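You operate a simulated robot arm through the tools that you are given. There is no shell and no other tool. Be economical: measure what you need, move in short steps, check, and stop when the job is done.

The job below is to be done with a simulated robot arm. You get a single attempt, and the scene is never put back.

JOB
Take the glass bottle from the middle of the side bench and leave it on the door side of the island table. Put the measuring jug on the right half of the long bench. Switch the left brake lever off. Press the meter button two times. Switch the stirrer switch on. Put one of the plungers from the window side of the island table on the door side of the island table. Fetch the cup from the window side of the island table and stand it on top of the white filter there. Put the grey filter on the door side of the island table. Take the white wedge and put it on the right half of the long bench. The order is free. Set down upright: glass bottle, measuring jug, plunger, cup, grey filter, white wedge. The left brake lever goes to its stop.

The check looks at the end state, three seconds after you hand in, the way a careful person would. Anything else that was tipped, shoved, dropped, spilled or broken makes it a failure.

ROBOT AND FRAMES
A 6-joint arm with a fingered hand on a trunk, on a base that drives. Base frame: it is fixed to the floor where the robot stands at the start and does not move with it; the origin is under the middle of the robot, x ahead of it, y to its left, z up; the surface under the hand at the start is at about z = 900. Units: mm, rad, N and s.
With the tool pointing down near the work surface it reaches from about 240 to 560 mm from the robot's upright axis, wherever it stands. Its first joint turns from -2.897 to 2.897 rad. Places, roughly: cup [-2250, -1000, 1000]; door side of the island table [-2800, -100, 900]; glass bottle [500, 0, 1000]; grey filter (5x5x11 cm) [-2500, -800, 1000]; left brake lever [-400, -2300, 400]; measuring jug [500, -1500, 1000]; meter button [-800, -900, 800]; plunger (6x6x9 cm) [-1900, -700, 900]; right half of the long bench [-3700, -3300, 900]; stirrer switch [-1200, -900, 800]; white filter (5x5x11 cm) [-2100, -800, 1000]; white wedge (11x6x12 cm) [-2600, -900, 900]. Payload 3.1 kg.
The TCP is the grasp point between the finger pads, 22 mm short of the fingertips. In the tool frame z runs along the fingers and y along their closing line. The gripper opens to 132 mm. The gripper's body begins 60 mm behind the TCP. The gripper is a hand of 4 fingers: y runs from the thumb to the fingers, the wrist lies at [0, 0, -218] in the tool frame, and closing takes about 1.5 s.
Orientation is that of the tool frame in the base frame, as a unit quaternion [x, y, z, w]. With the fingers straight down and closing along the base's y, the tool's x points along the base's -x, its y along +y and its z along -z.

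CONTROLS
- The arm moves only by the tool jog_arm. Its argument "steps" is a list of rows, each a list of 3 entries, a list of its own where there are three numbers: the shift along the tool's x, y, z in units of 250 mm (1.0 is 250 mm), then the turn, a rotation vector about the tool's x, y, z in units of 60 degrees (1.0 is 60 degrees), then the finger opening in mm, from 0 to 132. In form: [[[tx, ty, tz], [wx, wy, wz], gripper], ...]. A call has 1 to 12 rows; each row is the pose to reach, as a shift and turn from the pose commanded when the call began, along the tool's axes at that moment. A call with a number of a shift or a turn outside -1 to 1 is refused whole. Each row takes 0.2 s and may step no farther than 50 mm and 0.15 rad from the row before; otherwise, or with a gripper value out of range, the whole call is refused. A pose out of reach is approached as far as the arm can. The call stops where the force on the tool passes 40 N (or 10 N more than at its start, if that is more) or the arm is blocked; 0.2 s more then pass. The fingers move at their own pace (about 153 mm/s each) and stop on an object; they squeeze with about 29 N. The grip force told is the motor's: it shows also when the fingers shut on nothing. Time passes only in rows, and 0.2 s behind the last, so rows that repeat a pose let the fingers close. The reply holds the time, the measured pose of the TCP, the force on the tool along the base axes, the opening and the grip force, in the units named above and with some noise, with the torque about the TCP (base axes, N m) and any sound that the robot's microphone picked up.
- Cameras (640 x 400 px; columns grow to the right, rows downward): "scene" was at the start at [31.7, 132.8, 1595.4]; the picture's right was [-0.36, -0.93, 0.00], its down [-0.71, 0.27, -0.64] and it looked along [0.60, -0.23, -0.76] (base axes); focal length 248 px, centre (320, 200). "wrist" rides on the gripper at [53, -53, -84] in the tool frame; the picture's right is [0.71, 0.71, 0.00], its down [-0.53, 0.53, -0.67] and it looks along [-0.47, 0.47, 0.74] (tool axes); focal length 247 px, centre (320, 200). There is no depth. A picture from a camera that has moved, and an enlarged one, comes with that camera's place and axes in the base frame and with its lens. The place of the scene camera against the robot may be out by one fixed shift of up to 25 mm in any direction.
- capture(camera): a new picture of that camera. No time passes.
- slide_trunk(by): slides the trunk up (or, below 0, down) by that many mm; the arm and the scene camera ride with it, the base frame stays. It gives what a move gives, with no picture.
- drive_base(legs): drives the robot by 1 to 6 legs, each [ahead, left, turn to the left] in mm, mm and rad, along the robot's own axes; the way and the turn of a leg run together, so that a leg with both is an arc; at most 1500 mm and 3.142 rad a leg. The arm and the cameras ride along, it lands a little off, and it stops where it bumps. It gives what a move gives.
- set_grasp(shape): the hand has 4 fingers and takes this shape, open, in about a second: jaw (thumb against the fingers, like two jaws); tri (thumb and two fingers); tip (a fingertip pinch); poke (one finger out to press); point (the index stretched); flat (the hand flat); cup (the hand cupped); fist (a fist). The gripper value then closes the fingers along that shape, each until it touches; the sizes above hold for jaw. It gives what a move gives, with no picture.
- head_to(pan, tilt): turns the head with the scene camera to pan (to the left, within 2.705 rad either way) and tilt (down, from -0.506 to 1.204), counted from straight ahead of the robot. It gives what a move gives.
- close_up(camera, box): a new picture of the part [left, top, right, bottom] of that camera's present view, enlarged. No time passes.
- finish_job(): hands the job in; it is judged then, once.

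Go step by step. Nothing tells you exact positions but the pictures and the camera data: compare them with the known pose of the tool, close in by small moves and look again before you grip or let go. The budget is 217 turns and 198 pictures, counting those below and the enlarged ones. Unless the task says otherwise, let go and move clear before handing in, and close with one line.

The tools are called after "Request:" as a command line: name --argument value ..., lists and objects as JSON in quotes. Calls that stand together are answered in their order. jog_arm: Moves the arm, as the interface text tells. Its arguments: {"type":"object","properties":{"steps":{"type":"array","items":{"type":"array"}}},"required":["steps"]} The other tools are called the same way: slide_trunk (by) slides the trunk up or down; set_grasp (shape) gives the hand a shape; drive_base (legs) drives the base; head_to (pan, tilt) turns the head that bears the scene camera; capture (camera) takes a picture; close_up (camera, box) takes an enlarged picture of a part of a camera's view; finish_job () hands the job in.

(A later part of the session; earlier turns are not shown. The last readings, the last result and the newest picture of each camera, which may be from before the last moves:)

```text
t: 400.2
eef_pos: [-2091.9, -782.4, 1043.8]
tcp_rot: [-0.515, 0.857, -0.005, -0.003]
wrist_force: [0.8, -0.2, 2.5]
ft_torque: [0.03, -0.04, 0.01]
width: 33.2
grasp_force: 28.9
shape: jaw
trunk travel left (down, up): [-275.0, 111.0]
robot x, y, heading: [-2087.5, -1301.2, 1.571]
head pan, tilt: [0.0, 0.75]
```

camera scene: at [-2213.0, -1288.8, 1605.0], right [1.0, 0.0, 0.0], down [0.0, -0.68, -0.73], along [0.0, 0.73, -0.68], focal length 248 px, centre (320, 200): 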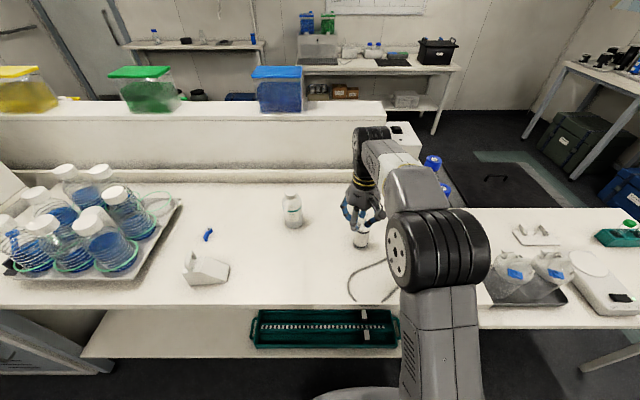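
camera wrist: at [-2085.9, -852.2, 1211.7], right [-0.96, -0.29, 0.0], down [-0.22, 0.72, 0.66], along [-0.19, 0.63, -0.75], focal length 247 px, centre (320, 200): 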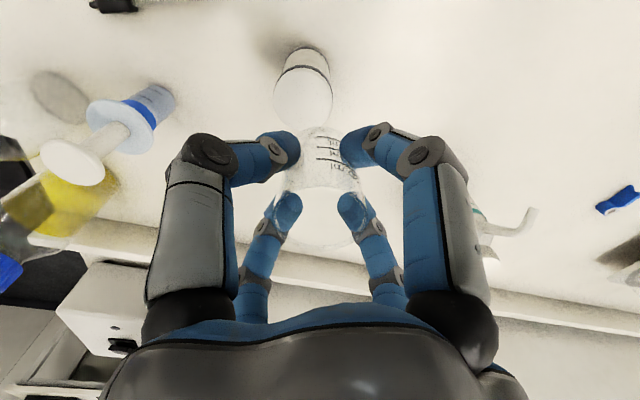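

Request:
jog_arm --steps '[[[0, 0, 0], [0, 0, 0], 38], [[0, 0, 0], [0, 0, 0], 50], [[0, 0, 0], [0, 0, 0], 70], [[0, 0, 0], [0, 0, 0], 84], [[0, 0, 0], [0, 0, 0], 84], [[0, 0, -0.04], [0, 0, 0], 84], [[0, 0, -0.1], [0, 0, 0], 84], [[0, 0, -0.2], [0, 0, 0], 84], [[0, 0, -0.3], [0, 0, 0], 84]]'

Request:
capture --camera "wrist"

Request:
close_up --camera "scene" --box '[296, 170, 424, 250]'

```text
t: 402.2
eef_pos: [-2092.6, -780.7, 1120.7]
tcp_rot: [-0.515, 0.857, -0.003, -0.003]
wrist_force: [0.0, 0.8, 0.3]
ft_torque: [-0.01, 0.03, 0.02]
width: 83.4
grasp_force: 0.0
shape: jaw
trunk travel left (down, up): [-275.0, 111.0]
robot x, y, heading: [-2083.7, -1301.8, 1.571]
head pan, tilt: [0.0, 0.75]
```

```text
67 pictures are left
camera wrist: at [-2069.8, -851.7, 1205.7], right [-0.96, -0.29, 0.0], down [-0.22, 0.72, 0.66], along [-0.19, 0.63, -0.75], focal length 247 px, centre (320, 200)
```

wrist: 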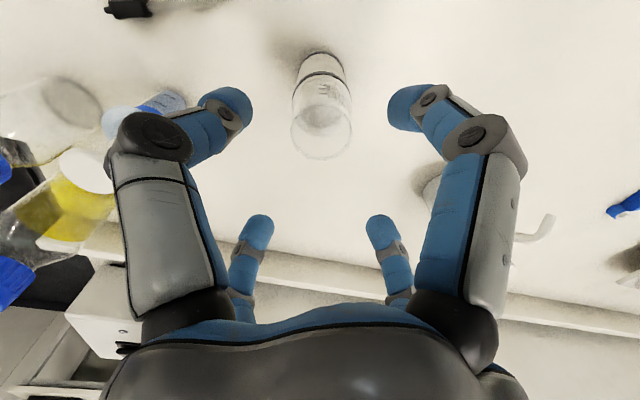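

```text
5.00 times, centred on (360, 210) of scene
camera zoom: at [-2213.7, -1265.0, 1605.0], right [1.0, 0.0, 0.0], down [0.0, -0.68, -0.73], along [0.0, 0.73, -0.68], focal length 1242 px, centre (120, 150)
```

zoom: 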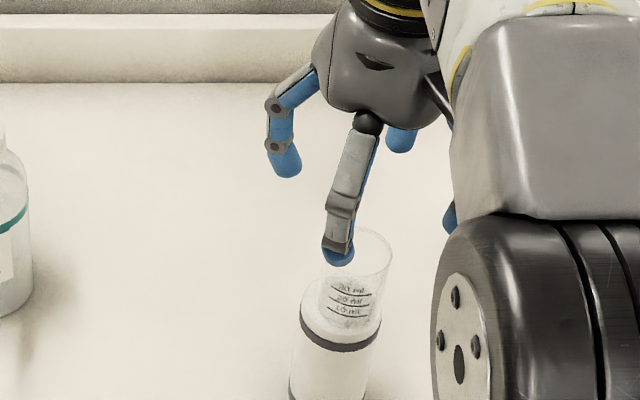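

The cup stands on the filter. I'll retract and go to the wedge.

Request:
jog_arm --steps '[[[0.13, -0.07, -0.04], [0, 0, 0], 84], [[0.26, -0.14, -0.08], [0, 0, 0], 84], [[0.4, -0.21, -0.12], [0, 0, 0], 84], [[0.53, -0.283, -0.16], [0, 0, 0], 84], [[0.65, -0.347, -0.16], [0, 0, 0], 84]]'

Request:
drive_base --legs '[[-80, 0, 0], [0, 430, 0]]'

Request:
head_to --pan 0 --tilt 0.85

Request:
capture --camera "scene"

Request:
capture --camera "wrist"

```text
t: 403.4
eef_pos: [-2092.3, -966.5, 1160.6]
tcp_rot: [-0.514, 0.858, -0.003, -0.002]
wrist_force: [-0.1, 0.2, 1.6]
ft_torque: [0.02, 0.02, -0.03]
width: 83.7
grasp_force: 0.1
shape: jaw
trunk travel left (down, up): [-275.0, 111.0]
robot x, y, heading: [-2086.7, -1297.1, 1.567]
head pan, tilt: [0.0, 0.75]
```

```text
t: 406.7
eef_pos: [-2522.8, -1043.8, 1162.2]
tcp_rot: [-0.514, 0.858, -0.004, -0.002]
wrist_force: [-0.2, 0.2, 0.0]
ft_torque: [-0.02, -0.02, 0.01]
width: 83.6
grasp_force: 0.0
shape: jaw
trunk travel left (down, up): [-275.0, 111.0]
robot x, y, heading: [-2516.7, -1377.0, 1.568]
head pan, tilt: [0.0, 0.75]
```

```text
t: 407.4
eef_pos: [-2522.6, -1043.6, 1161.3]
tcp_rot: [-0.514, 0.858, -0.003, -0.003]
wrist_force: [1.2, -0.1, 0.4]
ft_torque: [0.03, 0.02, 0.01]
width: 83.3
grasp_force: 0.0
shape: jaw
trunk travel left (down, up): [-275.0, 111.0]
robot x, y, heading: [-2519.1, -1382.2, 1.566]
head pan, tilt: [0.0, 0.85]
```

```text
65 pictures are left
camera scene: at [-2644.4, -1348.5, 1597.0], right [1.0, 0.0, 0.0], down [0.0, -0.75, -0.66], along [0.0, 0.66, -0.75], focal length 248 px, centre (320, 200)
```

scene: 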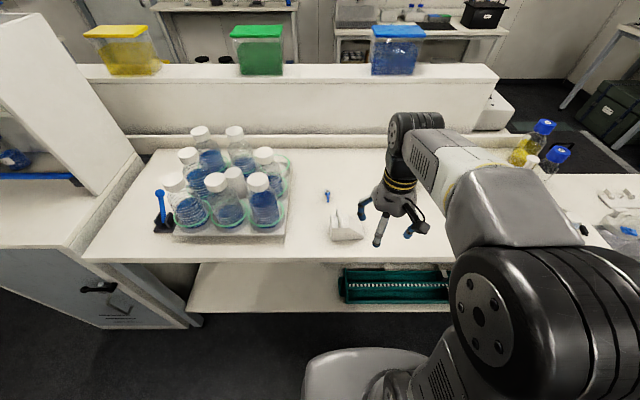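

```text
64 pictures are left
camera wrist: at [-2500.6, -1115.0, 1246.2], right [-0.96, -0.29, 0.0], down [-0.21, 0.72, 0.66], along [-0.19, 0.63, -0.75], focal length 247 px, centre (320, 200)
```

wrist: 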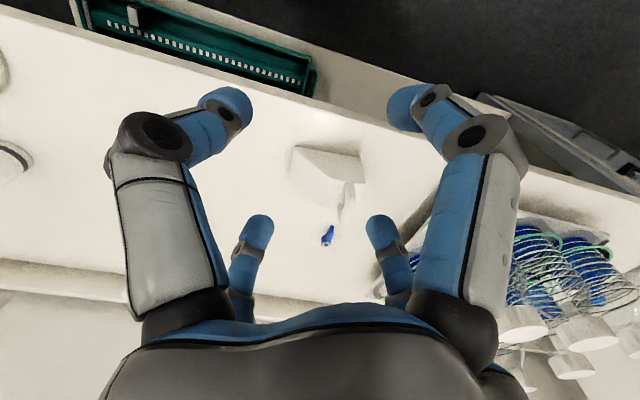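

Request:
close_up --camera "scene" --box '[300, 180, 396, 240]'

Request:
close_up --camera "wrist" --box '[250, 130, 410, 230]'

```text
6.67 times, centred on (348, 210) of scene
camera zoom: at [-2644.4, -1348.5, 1597.0], right [1.0, 0.0, 0.0], down [0.0, -0.75, -0.66], along [0.0, 0.66, -0.75], focal length 1656 px, centre (133, 133)
```

zoom: 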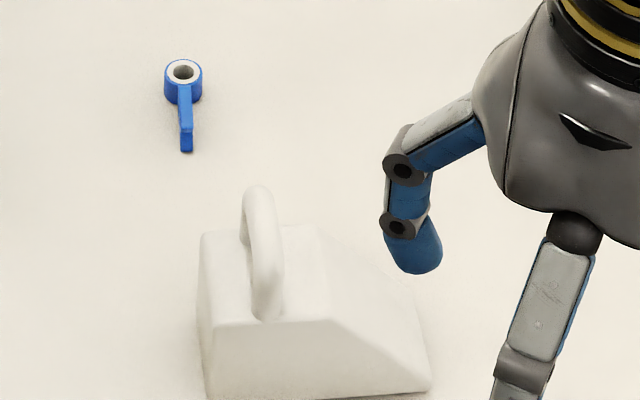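

```text
4.00 times, centred on (330, 180) of wrist
camera zoom: at [-2500.6, -1115.0, 1246.2], right [-0.96, -0.29, 0.0], down [-0.21, 0.72, 0.66], along [-0.19, 0.63, -0.75], focal length 988 px, centre (280, 280)
```

zoom: 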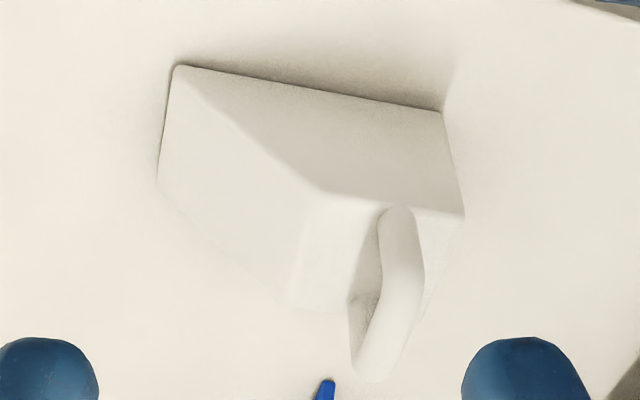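

The wedge has a D-shaped handle on top (its arch lies in y–z) at about (-2600,-900). I'll turn the hand square to it and hover.

Request:
jog_arm --steps '[[[-0.087, 0.133, 0], [0, 0, -0.12], 84], [[-0.173, 0.267, 0.02], [0, 0, -0.24], 84], [[-0.26, 0.4, 0.04], [0, 0, -0.36], 84], [[-0.346, 0.534, 0.06], [0, 0, -0.475], 84], [[-0.346, 0.534, 0.16], [0, 0, -0.475], 84]]'

Request:
capture --camera "wrist"

Request:
close_up --camera "scene" --box '[280, 160, 408, 240]'

```text
t: 408.6
eef_pos: [-2599.6, -905.4, 1120.4]
tcp_rot: [0.709, -0.705, 0.003, 0.004]
wrist_force: [0.5, -0.3, -0.2]
ft_torque: [0.01, 0.0, 0.04]
width: 83.6
grasp_force: 0.1
shape: jaw
trunk travel left (down, up): [-275.0, 111.0]
robot x, y, heading: [-2515.1, -1380.3, 1.571]
head pan, tilt: [0.0, 0.85]
```

```text
61 pictures are left
camera wrist: at [-2545.2, -957.6, 1204.8], right [-0.7, -0.71, 0.01], down [-0.53, 0.53, 0.66], along [-0.48, 0.46, -0.75], focal length 247 px, centre (320, 200)
```

wrist: 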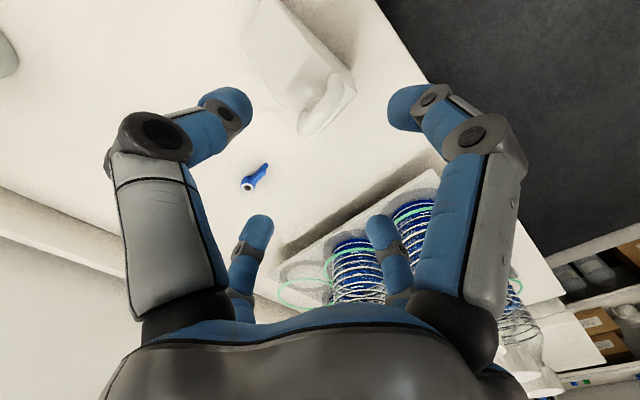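

```text
5.00 times, centred on (344, 200) of scene
camera zoom: at [-2644.1, -1349.4, 1597.0], right [1.0, 0.0, 0.0], down [0.0, -0.75, -0.66], along [0.0, 0.66, -0.75], focal length 1242 px, centre (200, 200)
```

zoom: 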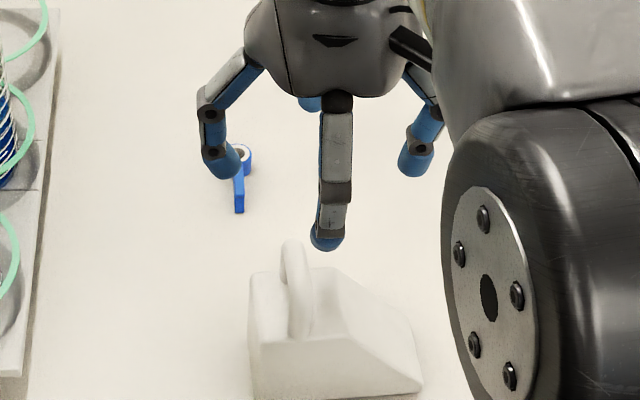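

Request:
close_up --camera "wrist" --box '[224, 30, 400, 140]'

```text
3.64 times, centred on (312, 85) of wrist
camera zoom: at [-2545.2, -957.6, 1204.8], right [-0.7, -0.71, 0.01], down [-0.53, 0.53, 0.66], along [-0.48, 0.46, -0.75], focal length 898 px, centre (349, 618)
```

zoom: 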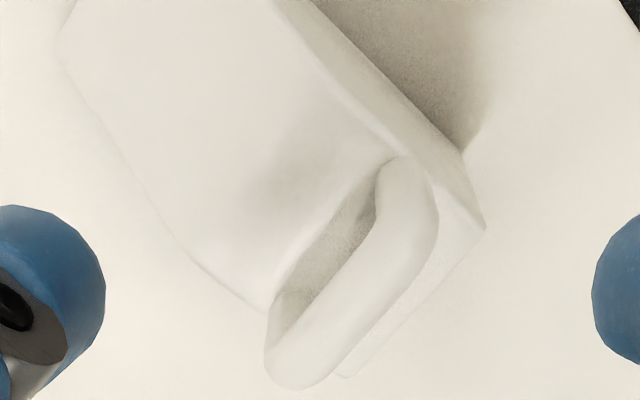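

The handle's plane is at x≈-2602, spanning y from -925 to -875 with its top bar at z≈1010. I'll center and descend onto it.

Request:
jog_arm --steps '[[[-0.018, 0.01, 0.1], [0, 0, 0], 96], [[-0.018, 0.01, 0.25], [0, 0, 0], 96], [[-0.018, 0.01, 0.36], [0, 0, 0], 96]]'

Request:
capture --camera "wrist"

Request:
close_up --camera "scene" --box '[280, 160, 408, 240]'

```text
t: 409.4
eef_pos: [-2600.5, -901.0, 1029.8]
tcp_rot: [0.709, -0.705, 0.003, 0.004]
wrist_force: [0.0, 0.1, -0.3]
ft_torque: [0.0, 0.03, -0.02]
width: 95.6
grasp_force: 0.0
shape: jaw
trunk travel left (down, up): [-275.0, 111.0]
robot x, y, heading: [-2516.5, -1381.2, 1.57]
head pan, tilt: [0.0, 0.85]
```

```text
58 pictures are left
camera wrist: at [-2548.5, -953.0, 1114.8], right [-0.7, -0.71, 0.01], down [-0.53, 0.53, 0.66], along [-0.48, 0.46, -0.75], focal length 247 px, centre (320, 200)
```

wrist: 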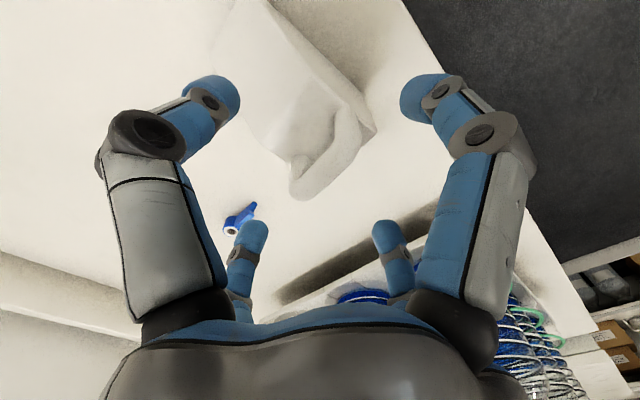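

```text
5.00 times, centred on (344, 200) of scene
camera zoom: at [-2644.6, -1348.1, 1597.0], right [1.0, 0.0, 0.0], down [0.0, -0.75, -0.66], along [0.0, 0.66, -0.75], focal length 1242 px, centre (200, 200)
```

zoom: 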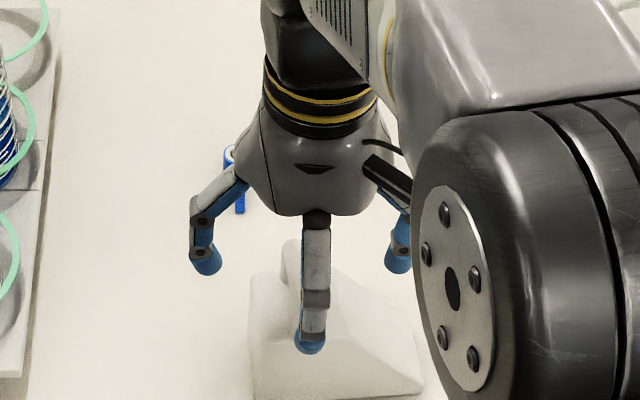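

The handle is about 6 mm further left. I'll correct, descend and close.

Request:
jog_arm --steps '[[[0, 0.024, 0.05], [0, 0, 0], 96], [[0, 0.024, 0.1], [0, 0, 0], 96], [[0, 0.024, 0.136], [0, 0, 0], 96]]'

Request:
capture --camera "wrist"

```text
t: 410.2
eef_pos: [-2607.4, -901.3, 995.8]
tcp_rot: [0.709, -0.705, 0.003, 0.004]
wrist_force: [0.2, -0.1, 0.6]
ft_torque: [0.04, -0.04, -0.02]
width: 95.7
grasp_force: 0.0
shape: jaw
trunk travel left (down, up): [-275.0, 111.0]
robot x, y, heading: [-2513.8, -1379.9, 1.572]
head pan, tilt: [0.0, 0.85]
```

```text
56 pictures are left
camera wrist: at [-2554.5, -953.8, 1080.4], right [-0.7, -0.71, 0.01], down [-0.53, 0.53, 0.66], along [-0.48, 0.46, -0.75], focal length 247 px, centre (320, 200)
```

wrist: 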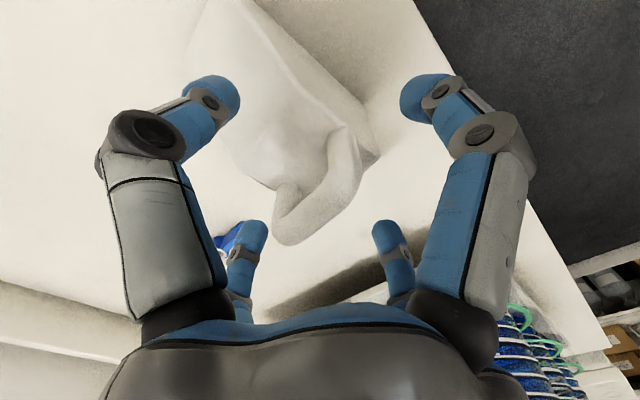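

Request:
jog_arm --steps '[[[0, 0, 0.012], [0, 0, 0], 70], [[0, 0, 0.012], [0, 0, 0], 50], [[0, 0, 0.012], [0, 0, 0], 30], [[0, 0, 0.012], [0, 0, 0], 10], [[0, 0, 0.012], [0, 0, 0], 0], [[0, 0, 0.012], [0, 0, 0], 0], [[0, 0, 0.012], [0, 0, 0], 0], [[0, 0, 0.012], [0, 0, 0], 0]]'

Request:
capture --camera "wrist"

Request:
close_up --camera "scene" --box '[280, 160, 408, 240]'

```text
t: 412.0
eef_pos: [-2609.3, -902.2, 992.4]
tcp_rot: [0.709, -0.705, 0.003, 0.004]
wrist_force: [-1.8, 0.0, 5.9]
ft_torque: [-0.3, 0.03, 0.09]
width: 20.4
grasp_force: 29.2
shape: jaw
trunk travel left (down, up): [-275.0, 111.0]
robot x, y, heading: [-2519.7, -1382.7, 1.571]
head pan, tilt: [0.0, 0.85]
```

```text
55 pictures are left
camera wrist: at [-2554.5, -954.3, 1077.9], right [-0.7, -0.71, 0.01], down [-0.53, 0.53, 0.66], along [-0.48, 0.46, -0.75], focal length 247 px, centre (320, 200)
```

wrist: 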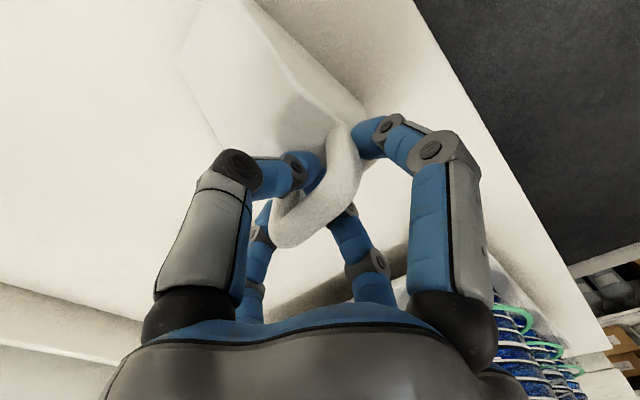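

```text
5.00 times, centred on (344, 200) of scene
camera zoom: at [-2644.7, -1349.4, 1597.0], right [1.0, 0.0, 0.0], down [0.0, -0.75, -0.66], along [0.0, 0.66, -0.75], focal length 1242 px, centre (200, 200)
```

zoom: 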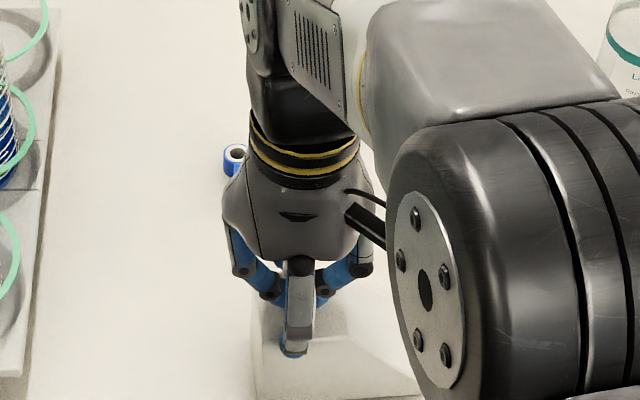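

All four fingers hold the handle. I'll lift a little and check for tilt.

Request:
jog_arm --steps '[[[0, 0, -0.04], [0, 0, 0], 0], [[0, 0, -0.1], [0, 0, 0], 0], [[0, 0, -0.2], [0, 0, 0], 0], [[0, 0, -0.34], [0, 0, 0], 0], [[0, 0, -0.5], [0, 0, 0], 0]]'

Request:
capture --camera "wrist"

Request:
close_up --camera "scene" --box '[260, 120, 420, 220]'

```text
t: 413.2
eef_pos: [-2606.5, -899.7, 1118.3]
tcp_rot: [0.709, -0.705, 0.003, 0.004]
wrist_force: [0.2, 0.3, -3.5]
ft_torque: [-0.02, 0.04, 0.03]
width: 20.3
grasp_force: 29.1
shape: jaw
trunk travel left (down, up): [-275.0, 111.0]
robot x, y, heading: [-2516.6, -1379.4, 1.57]
head pan, tilt: [0.0, 0.85]
```

```text
53 pictures are left
camera wrist: at [-2554.1, -952.4, 1202.7], right [-0.7, -0.71, 0.01], down [-0.53, 0.53, 0.66], along [-0.48, 0.46, -0.75], focal length 247 px, centre (320, 200)
```

wrist: 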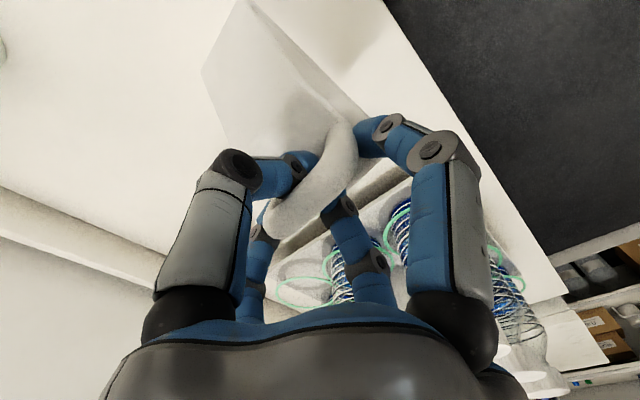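

```text
4.00 times, centred on (340, 170) of scene
camera zoom: at [-2644.5, -1348.5, 1597.0], right [1.0, 0.0, 0.0], down [0.0, -0.75, -0.66], along [0.0, 0.66, -0.75], focal length 993 px, centre (240, 320)
```

zoom: 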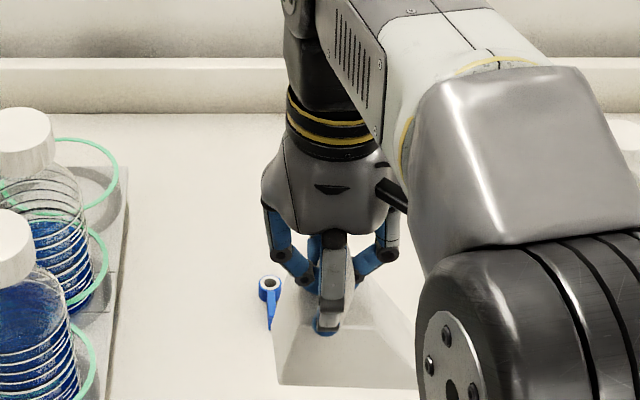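

The wedge hangs level. I'll retract to straight ahead and drive to the long bench.

Request:
jog_arm --steps '[[[0.13, -0.08, -0.06], [0, 0, 0], 0], [[0.26, -0.16, -0.12], [0, 0, 0], 0], [[0.4, -0.24, -0.14], [0, 0, 0], 0], [[0.54, -0.32, -0.14], [0, 0, 0], 0], [[0.6, -0.38, -0.14], [0, 0, 0], 0]]'

Request:
drive_base --legs '[[-230, 0, 0], [0, 0, 3.141], [500, 0, 0], [0, -1400, 0]]'

Request:
head_to --pan 0.1 --tilt 0.6

Request:
capture --camera "scene"

```text
t: 414.4
eef_pos: [-2511.2, -1051.3, 1154.1]
tcp_rot: [0.708, -0.706, 0.003, 0.004]
wrist_force: [0.0, 0.2, -2.6]
ft_torque: [0.0, 0.03, -0.01]
width: 19.9
grasp_force: 29.1
shape: jaw
trunk travel left (down, up): [-275.0, 111.0]
robot x, y, heading: [-2515.9, -1376.7, 1.569]
head pan, tilt: [0.0, 0.85]
```

```text
t: 432.6
eef_pos: [-3933.1, -2435.1, 1154.0]
tcp_rot: [0.706, 0.708, 0.004, -0.002]
wrist_force: [-0.2, 0.8, -3.3]
ft_torque: [0.0, -0.04, -0.01]
width: 19.9
grasp_force: 29.1
shape: jaw
trunk travel left (down, up): [-275.0, 111.0]
robot x, y, heading: [-3926.6, -2103.0, -1.574]
head pan, tilt: [0.0, 0.85]
```

```text
t: 433.4
eef_pos: [-3932.7, -2434.6, 1153.8]
tcp_rot: [0.706, 0.708, 0.004, -0.004]
wrist_force: [-0.1, -0.3, -2.1]
ft_torque: [-0.01, -0.05, -0.01]
width: 19.8
grasp_force: 28.9
shape: jaw
trunk travel left (down, up): [-275.0, 111.0]
robot x, y, heading: [-3927.1, -2105.1, -1.578]
head pan, tilt: [0.099, 0.6]
```

```text
51 pictures are left
camera scene: at [-3752.2, -2121.6, 1617.8], right [-1.0, -0.09, 0.0], down [-0.05, 0.56, -0.82], along [0.08, -0.82, -0.57], focal length 248 px, centre (320, 200)
```

scene: 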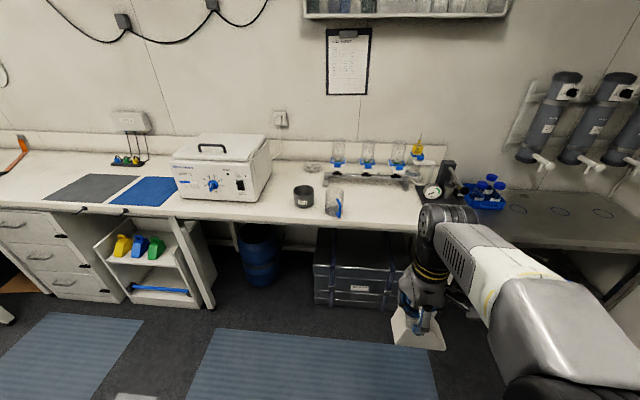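

The strip right of the jug is clear. I'll drive in to place the wedge at about (-3930,-3080).

Request:
drive_base --legs '[[495, 0, 0.007]]'

Request:
head_to --pan 0.1 --tilt 0.8

Request:
capture --camera "scene"

Request:
capture --camera "wrist"

```text
t: 436.3
eef_pos: [-3932.4, -2933.0, 1154.4]
tcp_rot: [0.704, 0.71, 0.003, -0.004]
wrist_force: [0.0, 0.0, -2.7]
ft_torque: [0.0, -0.07, 0.01]
width: 20.1
grasp_force: 29.3
shape: jaw
trunk travel left (down, up): [-275.0, 111.0]
robot x, y, heading: [-3926.4, -2605.0, -1.57]
head pan, tilt: [0.099, 0.6]
```

```text
t: 437.1
eef_pos: [-3931.8, -2932.3, 1154.6]
tcp_rot: [0.704, 0.711, 0.005, -0.003]
wrist_force: [0.0, 1.2, -2.2]
ft_torque: [0.0, -0.06, 0.02]
width: 19.4
grasp_force: 29.2
shape: jaw
trunk travel left (down, up): [-275.0, 111.0]
robot x, y, heading: [-3927.1, -2604.1, -1.566]
head pan, tilt: [0.099, 0.799]
```

```text
50 pictures are left
camera scene: at [-3753.6, -2610.7, 1601.1], right [-0.99, -0.1, 0.0], down [-0.07, 0.71, -0.7], along [0.07, -0.69, -0.72], focal length 248 px, centre (320, 200)
```

scene: 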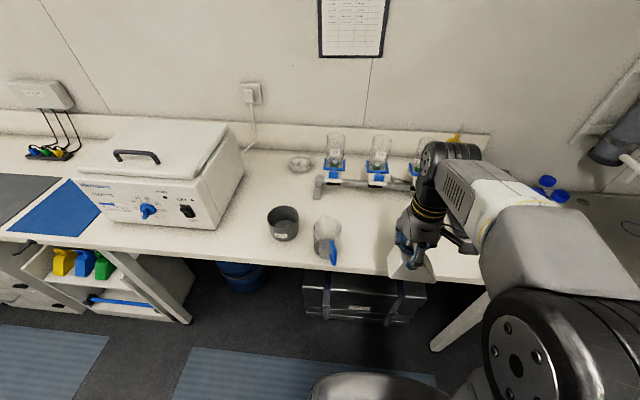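

```text
49 pictures are left
camera wrist: at [-3985.3, -2880.3, 1239.1], right [0.7, 0.71, 0.01], down [0.53, -0.53, 0.66], along [0.48, -0.46, -0.75], focal length 247 px, centre (320, 200)
```

wrist: 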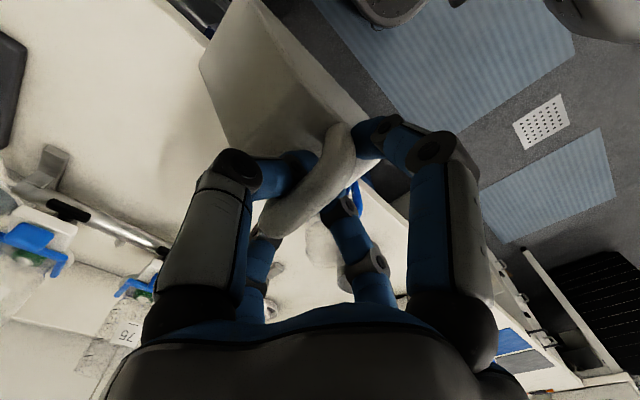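

Request:
jog_arm --steps '[[[-0.15, 0, 0], [0, 0, 0], 0], [[-0.3, 0, 0], [0, 0, 0], 0], [[-0.45, 0, 0], [0, 0, 0], 0], [[-0.59, 0, 0], [0, 0, 0], 0], [[-0.59, 0, 0.14], [0, 0, 0], 0], [[-0.59, 0, 0.28], [0, 0, 0], 0], [[-0.59, 0, 0.42], [0, 0, 0], 0], [[-0.59, 0, 0.54], [0, 0, 0], 0]]'

Request:
close_up --camera "scene" --box '[290, 150, 450, 250]'

```text
t: 438.9
eef_pos: [-3929.4, -3078.5, 1015.5]
tcp_rot: [0.705, 0.709, 0.003, -0.004]
wrist_force: [-0.1, -0.5, -2.0]
ft_torque: [0.02, -0.05, 0.01]
width: 19.6
grasp_force: 29.3
shape: jaw
trunk travel left (down, up): [-275.0, 111.0]
robot x, y, heading: [-3929.1, -2603.1, -1.572]
head pan, tilt: [0.099, 0.799]
```

```text
4.00 times, centred on (370, 200) of scene
camera zoom: at [-3753.6, -2611.6, 1601.0], right [-0.99, -0.1, 0.0], down [-0.07, 0.71, -0.7], along [0.07, -0.69, -0.72], focal length 993 px, centre (120, 200)
```

zoom: 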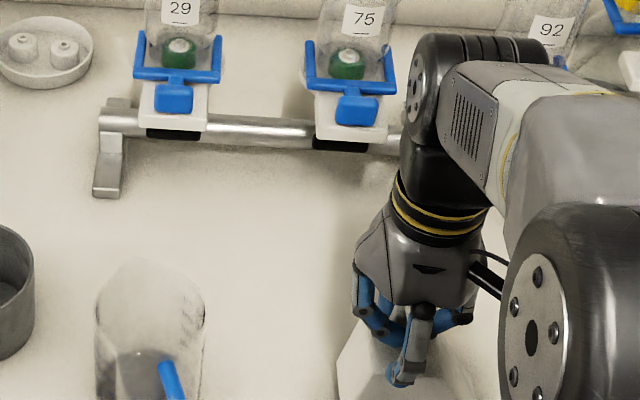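

Clear. I'll lower in small steps.

Request:
jog_arm --steps '[[[0, 0, 0.04], [0, 0, 0], 0], [[0, 0, 0.07], [0, 0, 0], 0]]'

Request:
jog_arm --steps '[[[0, 0, 0.01], [0, 0, 0], 0], [[0, 0, 0.018], [0, 0, 0], 0]]'

```text
t: 439.5
eef_pos: [-3929.8, -3078.7, 1000.8]
tcp_rot: [0.704, 0.71, 0.003, -0.003]
wrist_force: [-1.5, 0.4, -1.8]
ft_torque: [0.03, -0.05, 0.01]
width: 15.6
grasp_force: 29.1
shape: jaw
trunk travel left (down, up): [-275.0, 111.0]
robot x, y, heading: [-3928.9, -2602.7, -1.57]
head pan, tilt: [0.099, 0.799]
```

```text
t: 440.1
eef_pos: [-3930.2, -3078.6, 996.4]
tcp_rot: [0.704, 0.71, 0.003, -0.003]
wrist_force: [0.3, 0.7, 0.6]
ft_torque: [-0.03, -0.01, 0.04]
width: 15.7
grasp_force: 29.4
shape: jaw
trunk travel left (down, up): [-275.0, 111.0]
robot x, y, heading: [-3930.5, -2602.3, -1.572]
head pan, tilt: [0.099, 0.799]
```

Request:
capture --camera "wrist"

Request:
jog_arm --steps '[[[0, 0, 0.008], [0, 0, 0], 0], [[0, 0, 0.014], [0, 0, 0], 0]]'

Request:
close_up --camera "scene" --box '[320, 180, 448, 260]'

```text
47 pictures are left
camera wrist: at [-3983.7, -3026.0, 1081.1], right [0.7, 0.71, 0.01], down [0.53, -0.53, 0.66], along [0.48, -0.46, -0.75], focal length 247 px, centre (320, 200)
```

wrist: 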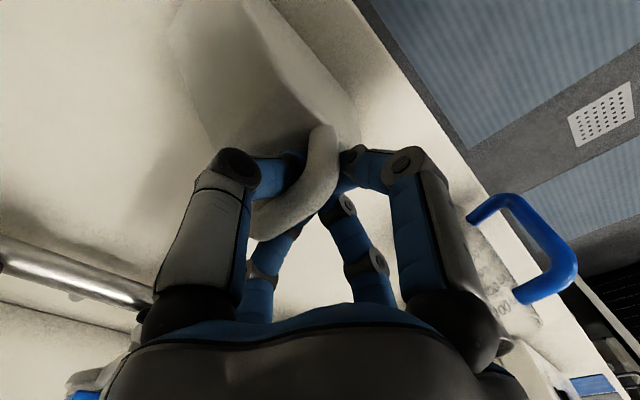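

```text
t: 440.7
eef_pos: [-3930.1, -3079.0, 992.7]
tcp_rot: [0.704, 0.71, 0.003, -0.003]
wrist_force: [0.5, 1.2, 5.8]
ft_torque: [0.0, 0.06, -0.06]
width: 15.7
grasp_force: 29.2
shape: jaw
trunk travel left (down, up): [-275.0, 111.0]
robot x, y, heading: [-3932.9, -2606.4, -1.565]
head pan, tilt: [0.099, 0.799]
```

```text
5.00 times, centred on (384, 220) of scene
camera zoom: at [-3753.5, -2609.4, 1601.1], right [-0.99, -0.1, 0.0], down [-0.07, 0.71, -0.7], along [0.07, -0.69, -0.72], focal length 1242 px, centre (0, 100)
```

zoom: 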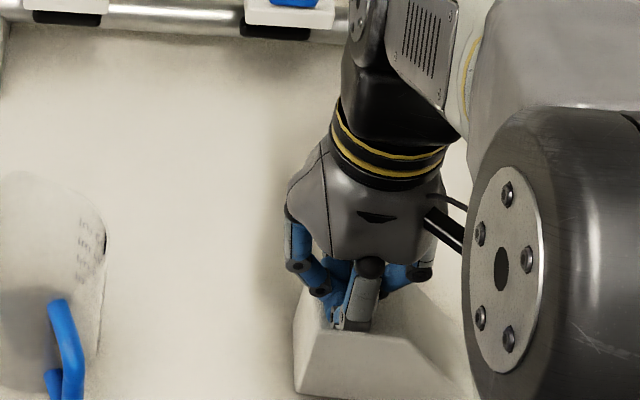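

It's in contact at the same height it was picked up from. I'll open gently and look.

Request:
jog_arm --steps '[[[0, 0, 0], [0, 0, 0], 25], [[0, 0, 0], [0, 0, 0], 40], [[0, 0, 0], [0, 0, 0], 70], [[0, 0, 0], [0, 0, 0], 96], [[0, 0, 0], [0, 0, 0], 96]]'

Request:
capture --camera "wrist"

```text
t: 441.9
eef_pos: [-3930.5, -3078.1, 992.7]
tcp_rot: [0.704, 0.71, 0.004, -0.004]
wrist_force: [0.5, -0.4, 0.7]
ft_torque: [0.0, 0.0, 0.06]
width: 95.7
grasp_force: 0.1
shape: jaw
trunk travel left (down, up): [-275.0, 111.0]
robot x, y, heading: [-3928.7, -2602.7, -1.571]
head pan, tilt: [0.099, 0.799]
```

```text
45 pictures are left
camera wrist: at [-3983.9, -3026.1, 1077.1], right [0.7, 0.71, 0.01], down [0.53, -0.53, 0.66], along [0.48, -0.46, -0.75], focal length 247 px, centre (320, 200)
```

wrist: 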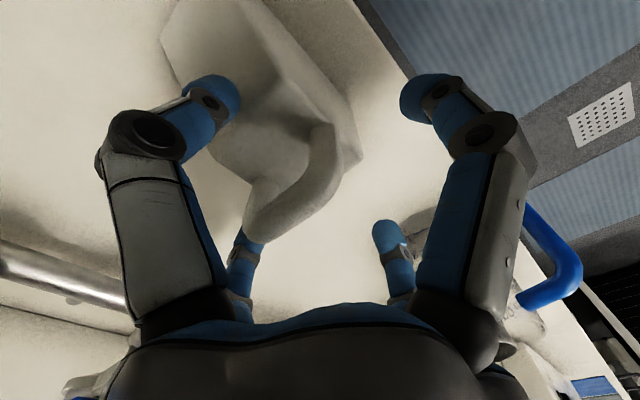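

Request:
jog_arm --steps '[[[0, 0, -0.04], [0, 0, 0], 104], [[0, 0, -0.1], [0, 0, 0], 104], [[0, 0, -0.2], [0, 0, 0], 104], [[0, 0, -0.36], [0, 0, 0], 104], [[0, 0, -0.5], [0, 0, 0], 104]]'

Request:
close_up --camera "scene" --box '[300, 170, 460, 270]'

```text
t: 443.1
eef_pos: [-3928.6, -3079.3, 1118.3]
tcp_rot: [0.704, 0.71, 0.004, -0.003]
wrist_force: [-0.6, -0.4, -0.4]
ft_torque: [0.0, -0.02, -0.01]
width: 103.8
grasp_force: 0.0
shape: jaw
trunk travel left (down, up): [-275.0, 111.0]
robot x, y, heading: [-3928.5, -2602.8, -1.57]
head pan, tilt: [0.099, 0.799]
```

```text
4.00 times, centred on (380, 220) of scene
camera zoom: at [-3753.6, -2610.4, 1601.0], right [-0.99, -0.1, 0.0], down [-0.07, 0.71, -0.7], along [0.07, -0.69, -0.72], focal length 993 px, centre (80, 120)
```

zoom: 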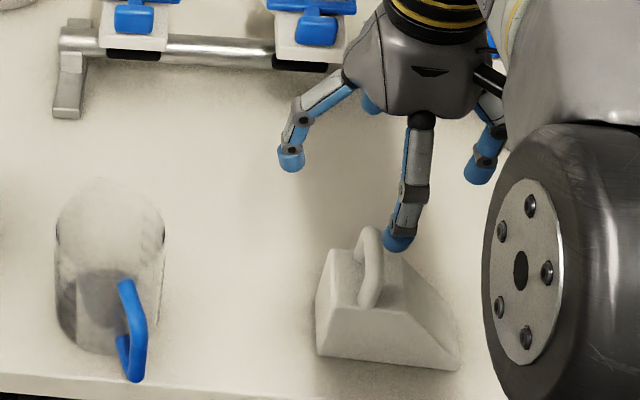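

The wedge stands upright. I'll retract and drive to look at the brake levers near (-400,-2300).

Request:
jog_arm --steps '[[[0.15, 0, -0.08], [0, 0, 0], 104], [[0.3, 0, -0.14], [0, 0, 0], 104], [[0.45, 0, -0.14], [0, 0, 0], 104], [[0.6, 0, -0.14], [0, 0, 0], 104]]'

Request:
drive_base --legs '[[-950, 0, 0], [0, 1500, 0], [0, 1500, 0], [0, 380, 0]]'

Request:
head_to --pan 0 --tilt 0.85

Request:
capture --camera "scene"

```text
t: 444.1
eef_pos: [-3931.6, -2928.1, 1154.3]
tcp_rot: [0.704, 0.71, 0.003, -0.003]
wrist_force: [1.0, 0.3, 0.1]
ft_torque: [-0.02, -0.02, -0.01]
width: 103.4
grasp_force: 0.1
shape: jaw
trunk travel left (down, up): [-275.0, 111.0]
robot x, y, heading: [-3928.6, -2604.6, -1.569]
head pan, tilt: [0.099, 0.799]
```

```text
t: 465.1
eef_pos: [-557.3, -1993.3, 1153.9]
tcp_rot: [0.704, 0.71, 0.004, -0.003]
wrist_force: [0.4, -1.3, -0.6]
ft_torque: [0.01, 0.03, 0.01]
width: 103.7
grasp_force: 0.0
shape: jaw
trunk travel left (down, up): [-275.0, 111.0]
robot x, y, heading: [-554.4, -1671.4, -1.571]
head pan, tilt: [0.099, 0.799]
```

```text
t: 465.7
eef_pos: [-556.5, -1993.9, 1153.7]
tcp_rot: [0.704, 0.711, 0.003, -0.003]
wrist_force: [0.2, 0.0, 0.2]
ft_torque: [-0.03, 0.0, 0.01]
width: 103.7
grasp_force: 0.1
shape: jaw
trunk travel left (down, up): [-275.0, 111.0]
robot x, y, heading: [-559.3, -1667.3, -1.573]
head pan, tilt: [0.0, 0.85]
```

```text
43 pictures are left
camera scene: at [-388.4, -1672.4, 1597.0], right [-1.0, 0.0, 0.0], down [0.0, 0.75, -0.66], along [0.0, -0.66, -0.75], focal length 248 px, centre (320, 200)
```

scene: 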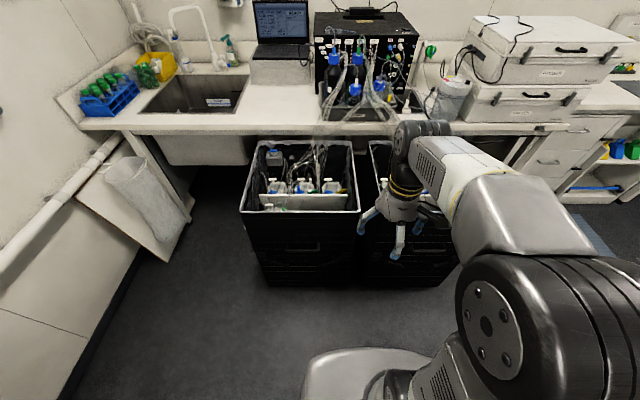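

Request:
close_up --camera "scene" --box '[230, 190, 390, 290]'

```text
4.00 times, centred on (310, 240) of scene
camera zoom: at [-388.4, -1672.4, 1597.0], right [-1.0, 0.0, 0.0], down [0.0, 0.75, -0.66], along [0.0, -0.66, -0.75], focal length 993 px, centre (360, 40)
```

zoom: 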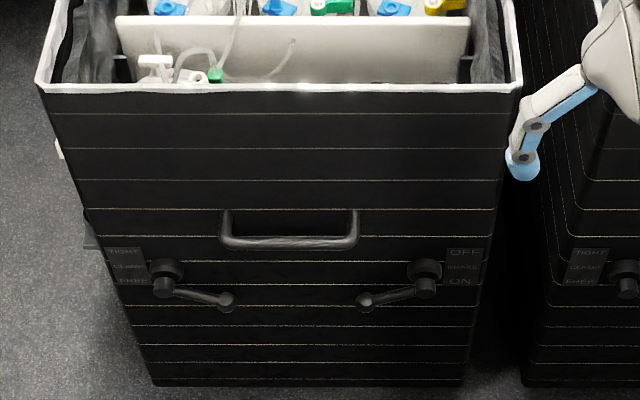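

Each crate's front has two levers: CLAMP on its left and BRAKE (OFF at the top, ON at the bottom) on its right. The left crate's brake lever pivots near (-455,-2305,400) and its arm hangs down toward +x. I'll lower the trunk and try the "point" shape.

Request:
slide_trunk --by -275

Request:
set_grasp --shape "point"

Request:
capture --camera "wrist"

Request:
capture --camera "scene"

```text
t: 468.5
eef_pos: [-558.1, -1993.8, 879.3]
tcp_rot: [0.704, 0.71, 0.003, -0.003]
wrist_force: [0.1, -0.3, 0.0]
ft_torque: [-0.01, 0.0, 0.02]
width: 103.8
grasp_force: 0.1
shape: jaw
trunk travel left (down, up): [0.0, 386.0]
robot x, y, heading: [-556.0, -1669.9, -1.568]
head pan, tilt: [0.0, 0.85]
```

```text
t: 469.4
eef_pos: [-557.5, -1994.3, 881.0]
tcp_rot: [0.704, 0.71, 0.003, -0.002]
wrist_force: [-0.9, 0.3, 0.0]
ft_torque: [0.02, -0.02, 0.01]
width: 0.1
grasp_force: 0.0
shape: point
trunk travel left (down, up): [0.0, 386.0]
robot x, y, heading: [-558.2, -1666.6, -1.569]
head pan, tilt: [0.0, 0.85]
```

```text
41 pictures are left
camera wrist: at [-611.4, -1941.9, 965.2], right [0.7, 0.71, 0.01], down [0.53, -0.53, 0.66], along [0.48, -0.46, -0.75], focal length 247 px, centre (320, 200)
```

wrist: 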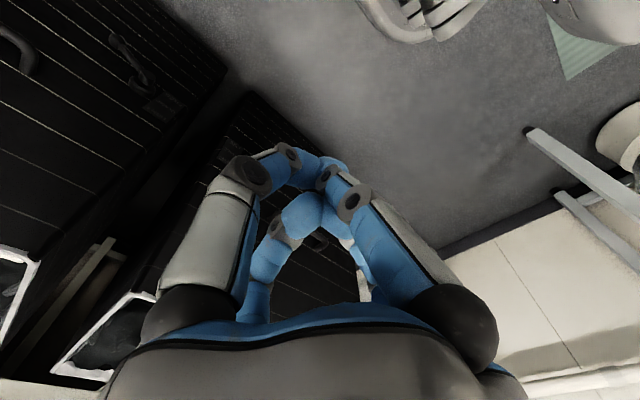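

```text
40 pictures are left
camera scene: at [-388.4, -1672.3, 1323.2], right [-1.0, 0.0, 0.0], down [0.0, 0.75, -0.66], along [0.0, -0.66, -0.75], focal length 248 px, centre (320, 200)
```

scene: 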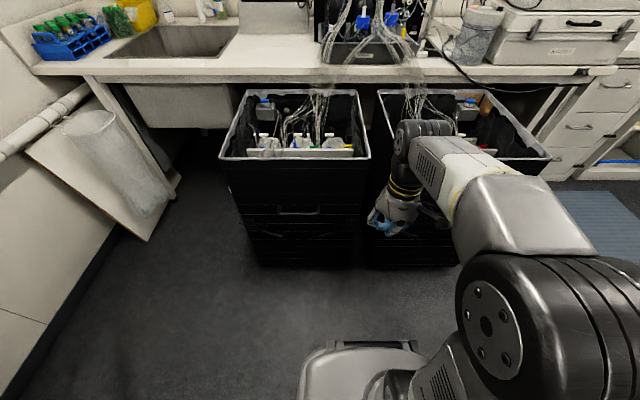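

Request:
close_up --camera "scene" --box '[290, 200, 386, 260]'

Request:
set_grasp --shape "poke"

```text
6.67 times, centred on (338, 230) of scene
camera zoom: at [-388.4, -1672.3, 1323.2], right [-1.0, 0.0, 0.0], down [0.0, 0.75, -0.66], along [0.0, -0.66, -0.75], focal length 1656 px, centre (200, 0)
```

zoom: 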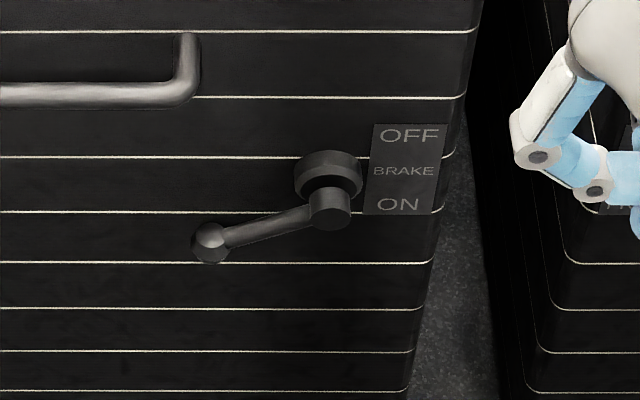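

```text
t: 470.3
eef_pos: [-557.9, -1994.5, 880.7]
tcp_rot: [0.704, 0.71, 0.003, -0.003]
wrist_force: [-0.7, -0.7, 0.2]
ft_torque: [0.01, 0.0, 0.0]
width: 0.1
grasp_force: 0.1
shape: poke
trunk travel left (down, up): [0.0, 386.0]
robot x, y, heading: [-551.6, -1668.6, -1.563]
head pan, tilt: [0.0, 0.85]
```

The lever arm sits about 31 mm off the crate face, from hub (-452, z413) to ball (-375, z373). I'll line the base up, pitch the tool forward and go lower in stages, to push the ball up from below.

Request:
drive_base --legs '[[0, 172, 0]]'

Request:
jog_arm --steps '[[[0, 0, 0.1], [0, -0.13, 0], 132], [[0, 0, 0.2], [0, -0.26, 0], 132], [[-0.05, 0, 0.32], [0, -0.39, 0], 132], [[-0.1, 0, 0.45], [0, -0.52, 0], 132], [[-0.15, 0, 0.6], [0, -0.65, 0], 132], [[-0.2, 0, 0.75], [0, -0.78, 0], 132], [[-0.25, 0, 0.9], [0, -0.9, 0], 132]]'

Request:
capture --camera "wrist"

```text
t: 471.8
eef_pos: [-384.3, -1994.1, 880.4]
tcp_rot: [0.704, 0.71, 0.004, -0.003]
wrist_force: [0.4, 0.2, 0.4]
ft_torque: [0.0, 0.01, 0.0]
width: 0.0
grasp_force: 0.0
shape: poke
trunk travel left (down, up): [0.0, 386.0]
robot x, y, heading: [-382.5, -1666.1, -1.573]
head pan, tilt: [0.0, 0.85]
```

```text
t: 473.4
eef_pos: [-383.3, -2061.1, 652.4]
tcp_rot: [0.629, 0.635, -0.316, 0.319]
wrist_force: [1.0, -0.7, -0.8]
ft_torque: [-0.01, 0.02, 0.02]
width: 0.0
grasp_force: 0.1
shape: poke
out of reach, approached as far as the arm can: row 5, 6, 7
trunk travel left (down, up): [0.0, 386.0]
robot x, y, heading: [-382.6, -1666.8, -1.573]
head pan, tilt: [0.0, 0.85]
```

```text
38 pictures are left
camera wrist: at [-438.0, -1962.4, 659.3], right [0.7, 0.43, -0.57], down [0.52, 0.23, 0.82], along [0.48, -0.87, -0.06], focal length 247 px, centre (320, 200)
```

wrist: 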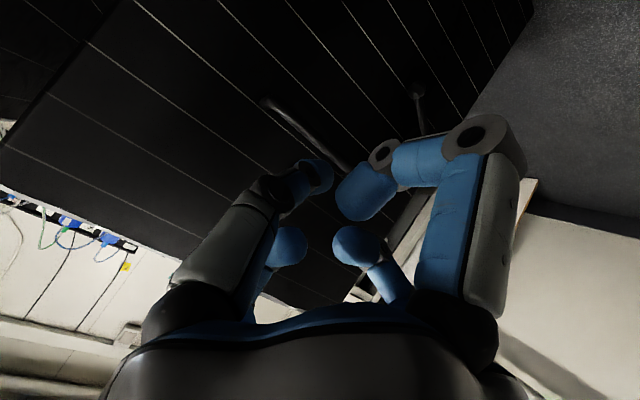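

Request:
jog_arm --steps '[[[0.128, 0, 0.096], [0, 0, 0], 132], [[0.257, 0, 0.191], [0, 0, 0], 132], [[0.385, 0, 0.287], [0, 0, 0], 132], [[0.514, 0, 0.382], [0, 0, 0], 132], [[0.642, 0, 0.478], [0, 0, 0], 132]]'

Request:
capture --camera "wrist"

```text
t: 474.6
eef_pos: [-383.0, -2060.6, 449.9]
tcp_rot: [0.628, 0.635, -0.316, 0.32]
wrist_force: [0.2, -0.2, 0.0]
ft_torque: [-0.02, 0.01, 0.01]
width: 0.2
grasp_force: 0.1
shape: poke
trunk travel left (down, up): [0.0, 386.0]
robot x, y, heading: [-381.6, -1664.7, -1.57]
head pan, tilt: [0.0, 0.85]
```

```text
37 pictures are left
camera wrist: at [-437.6, -1961.8, 458.2], right [0.7, 0.43, -0.57], down [0.52, 0.23, 0.82], along [0.48, -0.87, -0.06], focal length 247 px, centre (320, 200)
```

wrist: 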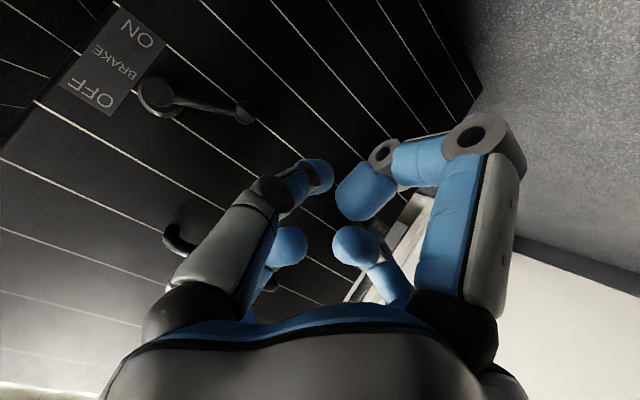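

The arm reaches well. Using both cameras the lever's hub is near (-480,-2254,446) and its ball near (-415,-2256,409). I'll pitch the tool closer to horizontal and position the fingertip below and in front of the ball.

Request:
jog_arm --steps '[[[-0.015, -0.04, 0.136], [0, -0.1, 0], 132], [[-0.03, -0.084, 0.272], [0, -0.2, 0], 132], [[-0.045, -0.126, 0.4], [0, -0.3, 0], 132], [[-0.06, -0.168, 0.544], [0, -0.367, 0], 132]]'

Request:
capture --camera "wrist"

Request:
close_up --camera "scene" --box '[270, 190, 398, 270]'

```text
t: 475.6
eef_pos: [-424.1, -2175.4, 395.1]
tcp_rot: [0.557, 0.563, -0.429, 0.434]
wrist_force: [1.2, 0.3, 0.1]
ft_torque: [-0.01, 0.0, -0.01]
width: 0.0
grasp_force: 0.0
shape: poke
out of reach, approached as far as the arm can: row 4
trunk travel left (down, up): [0.0, 386.0]
robot x, y, heading: [-381.1, -1669.2, -1.564]
head pan, tilt: [0.0, 0.85]
```

```text
36 pictures are left
camera wrist: at [-477.7, -2081.3, 365.5], right [0.71, 0.19, -0.68], down [0.52, 0.52, 0.68], along [0.48, -0.84, 0.27], focal length 247 px, centre (320, 200)
```

wrist: 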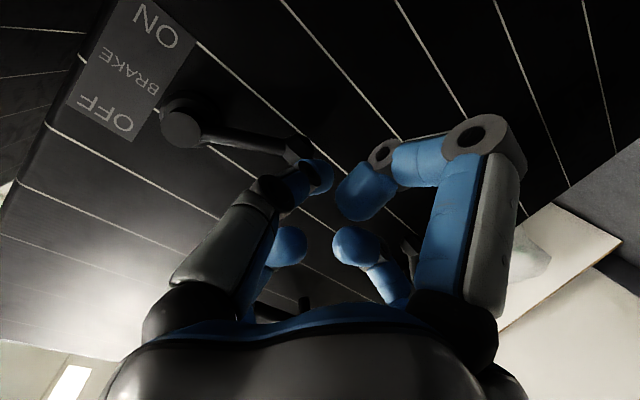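

```text
5.00 times, centred on (334, 230) of scene
camera zoom: at [-215.3, -1671.9, 1323.2], right [-1.0, 0.0, 0.0], down [0.0, 0.75, -0.66], along [0.0, -0.66, -0.75], focal length 1242 px, centre (250, 50)
```

zoom: 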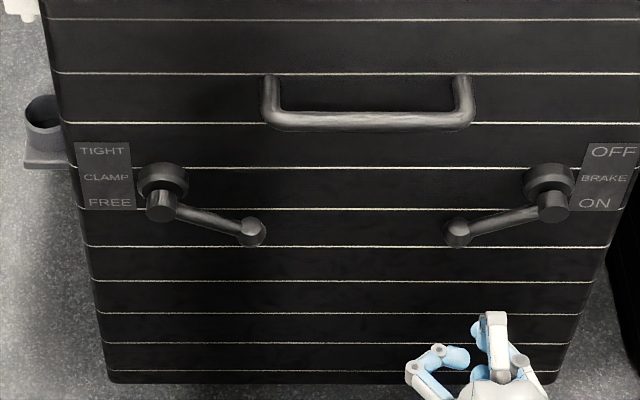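

The tip is at about (-424,-2197,389) and the ball at about (-416,-2257,402). I need to be some 20 mm lower, so I'll try with slightly less pitch.

Request:
jog_arm --steps '[[[0.04, 0, 0.01], [0, 0.06, 0], 132], [[0.085, 0, 0.022], [0, 0.12, 0], 132], [[0.1, 0, 0.026], [0, 0.12, 0], 132]]'

```text
t: 476.4
eef_pos: [-423.9, -2176.0, 371.4]
tcp_rot: [0.583, 0.588, -0.395, 0.398]
wrist_force: [-0.7, 0.6, 1.0]
ft_torque: [0.05, 0.01, -0.02]
width: 0.0
grasp_force: 0.0
shape: poke
trunk travel left (down, up): [0.0, 386.0]
robot x, y, heading: [-383.2, -1669.0, -1.564]
head pan, tilt: [0.0, 0.85]
```

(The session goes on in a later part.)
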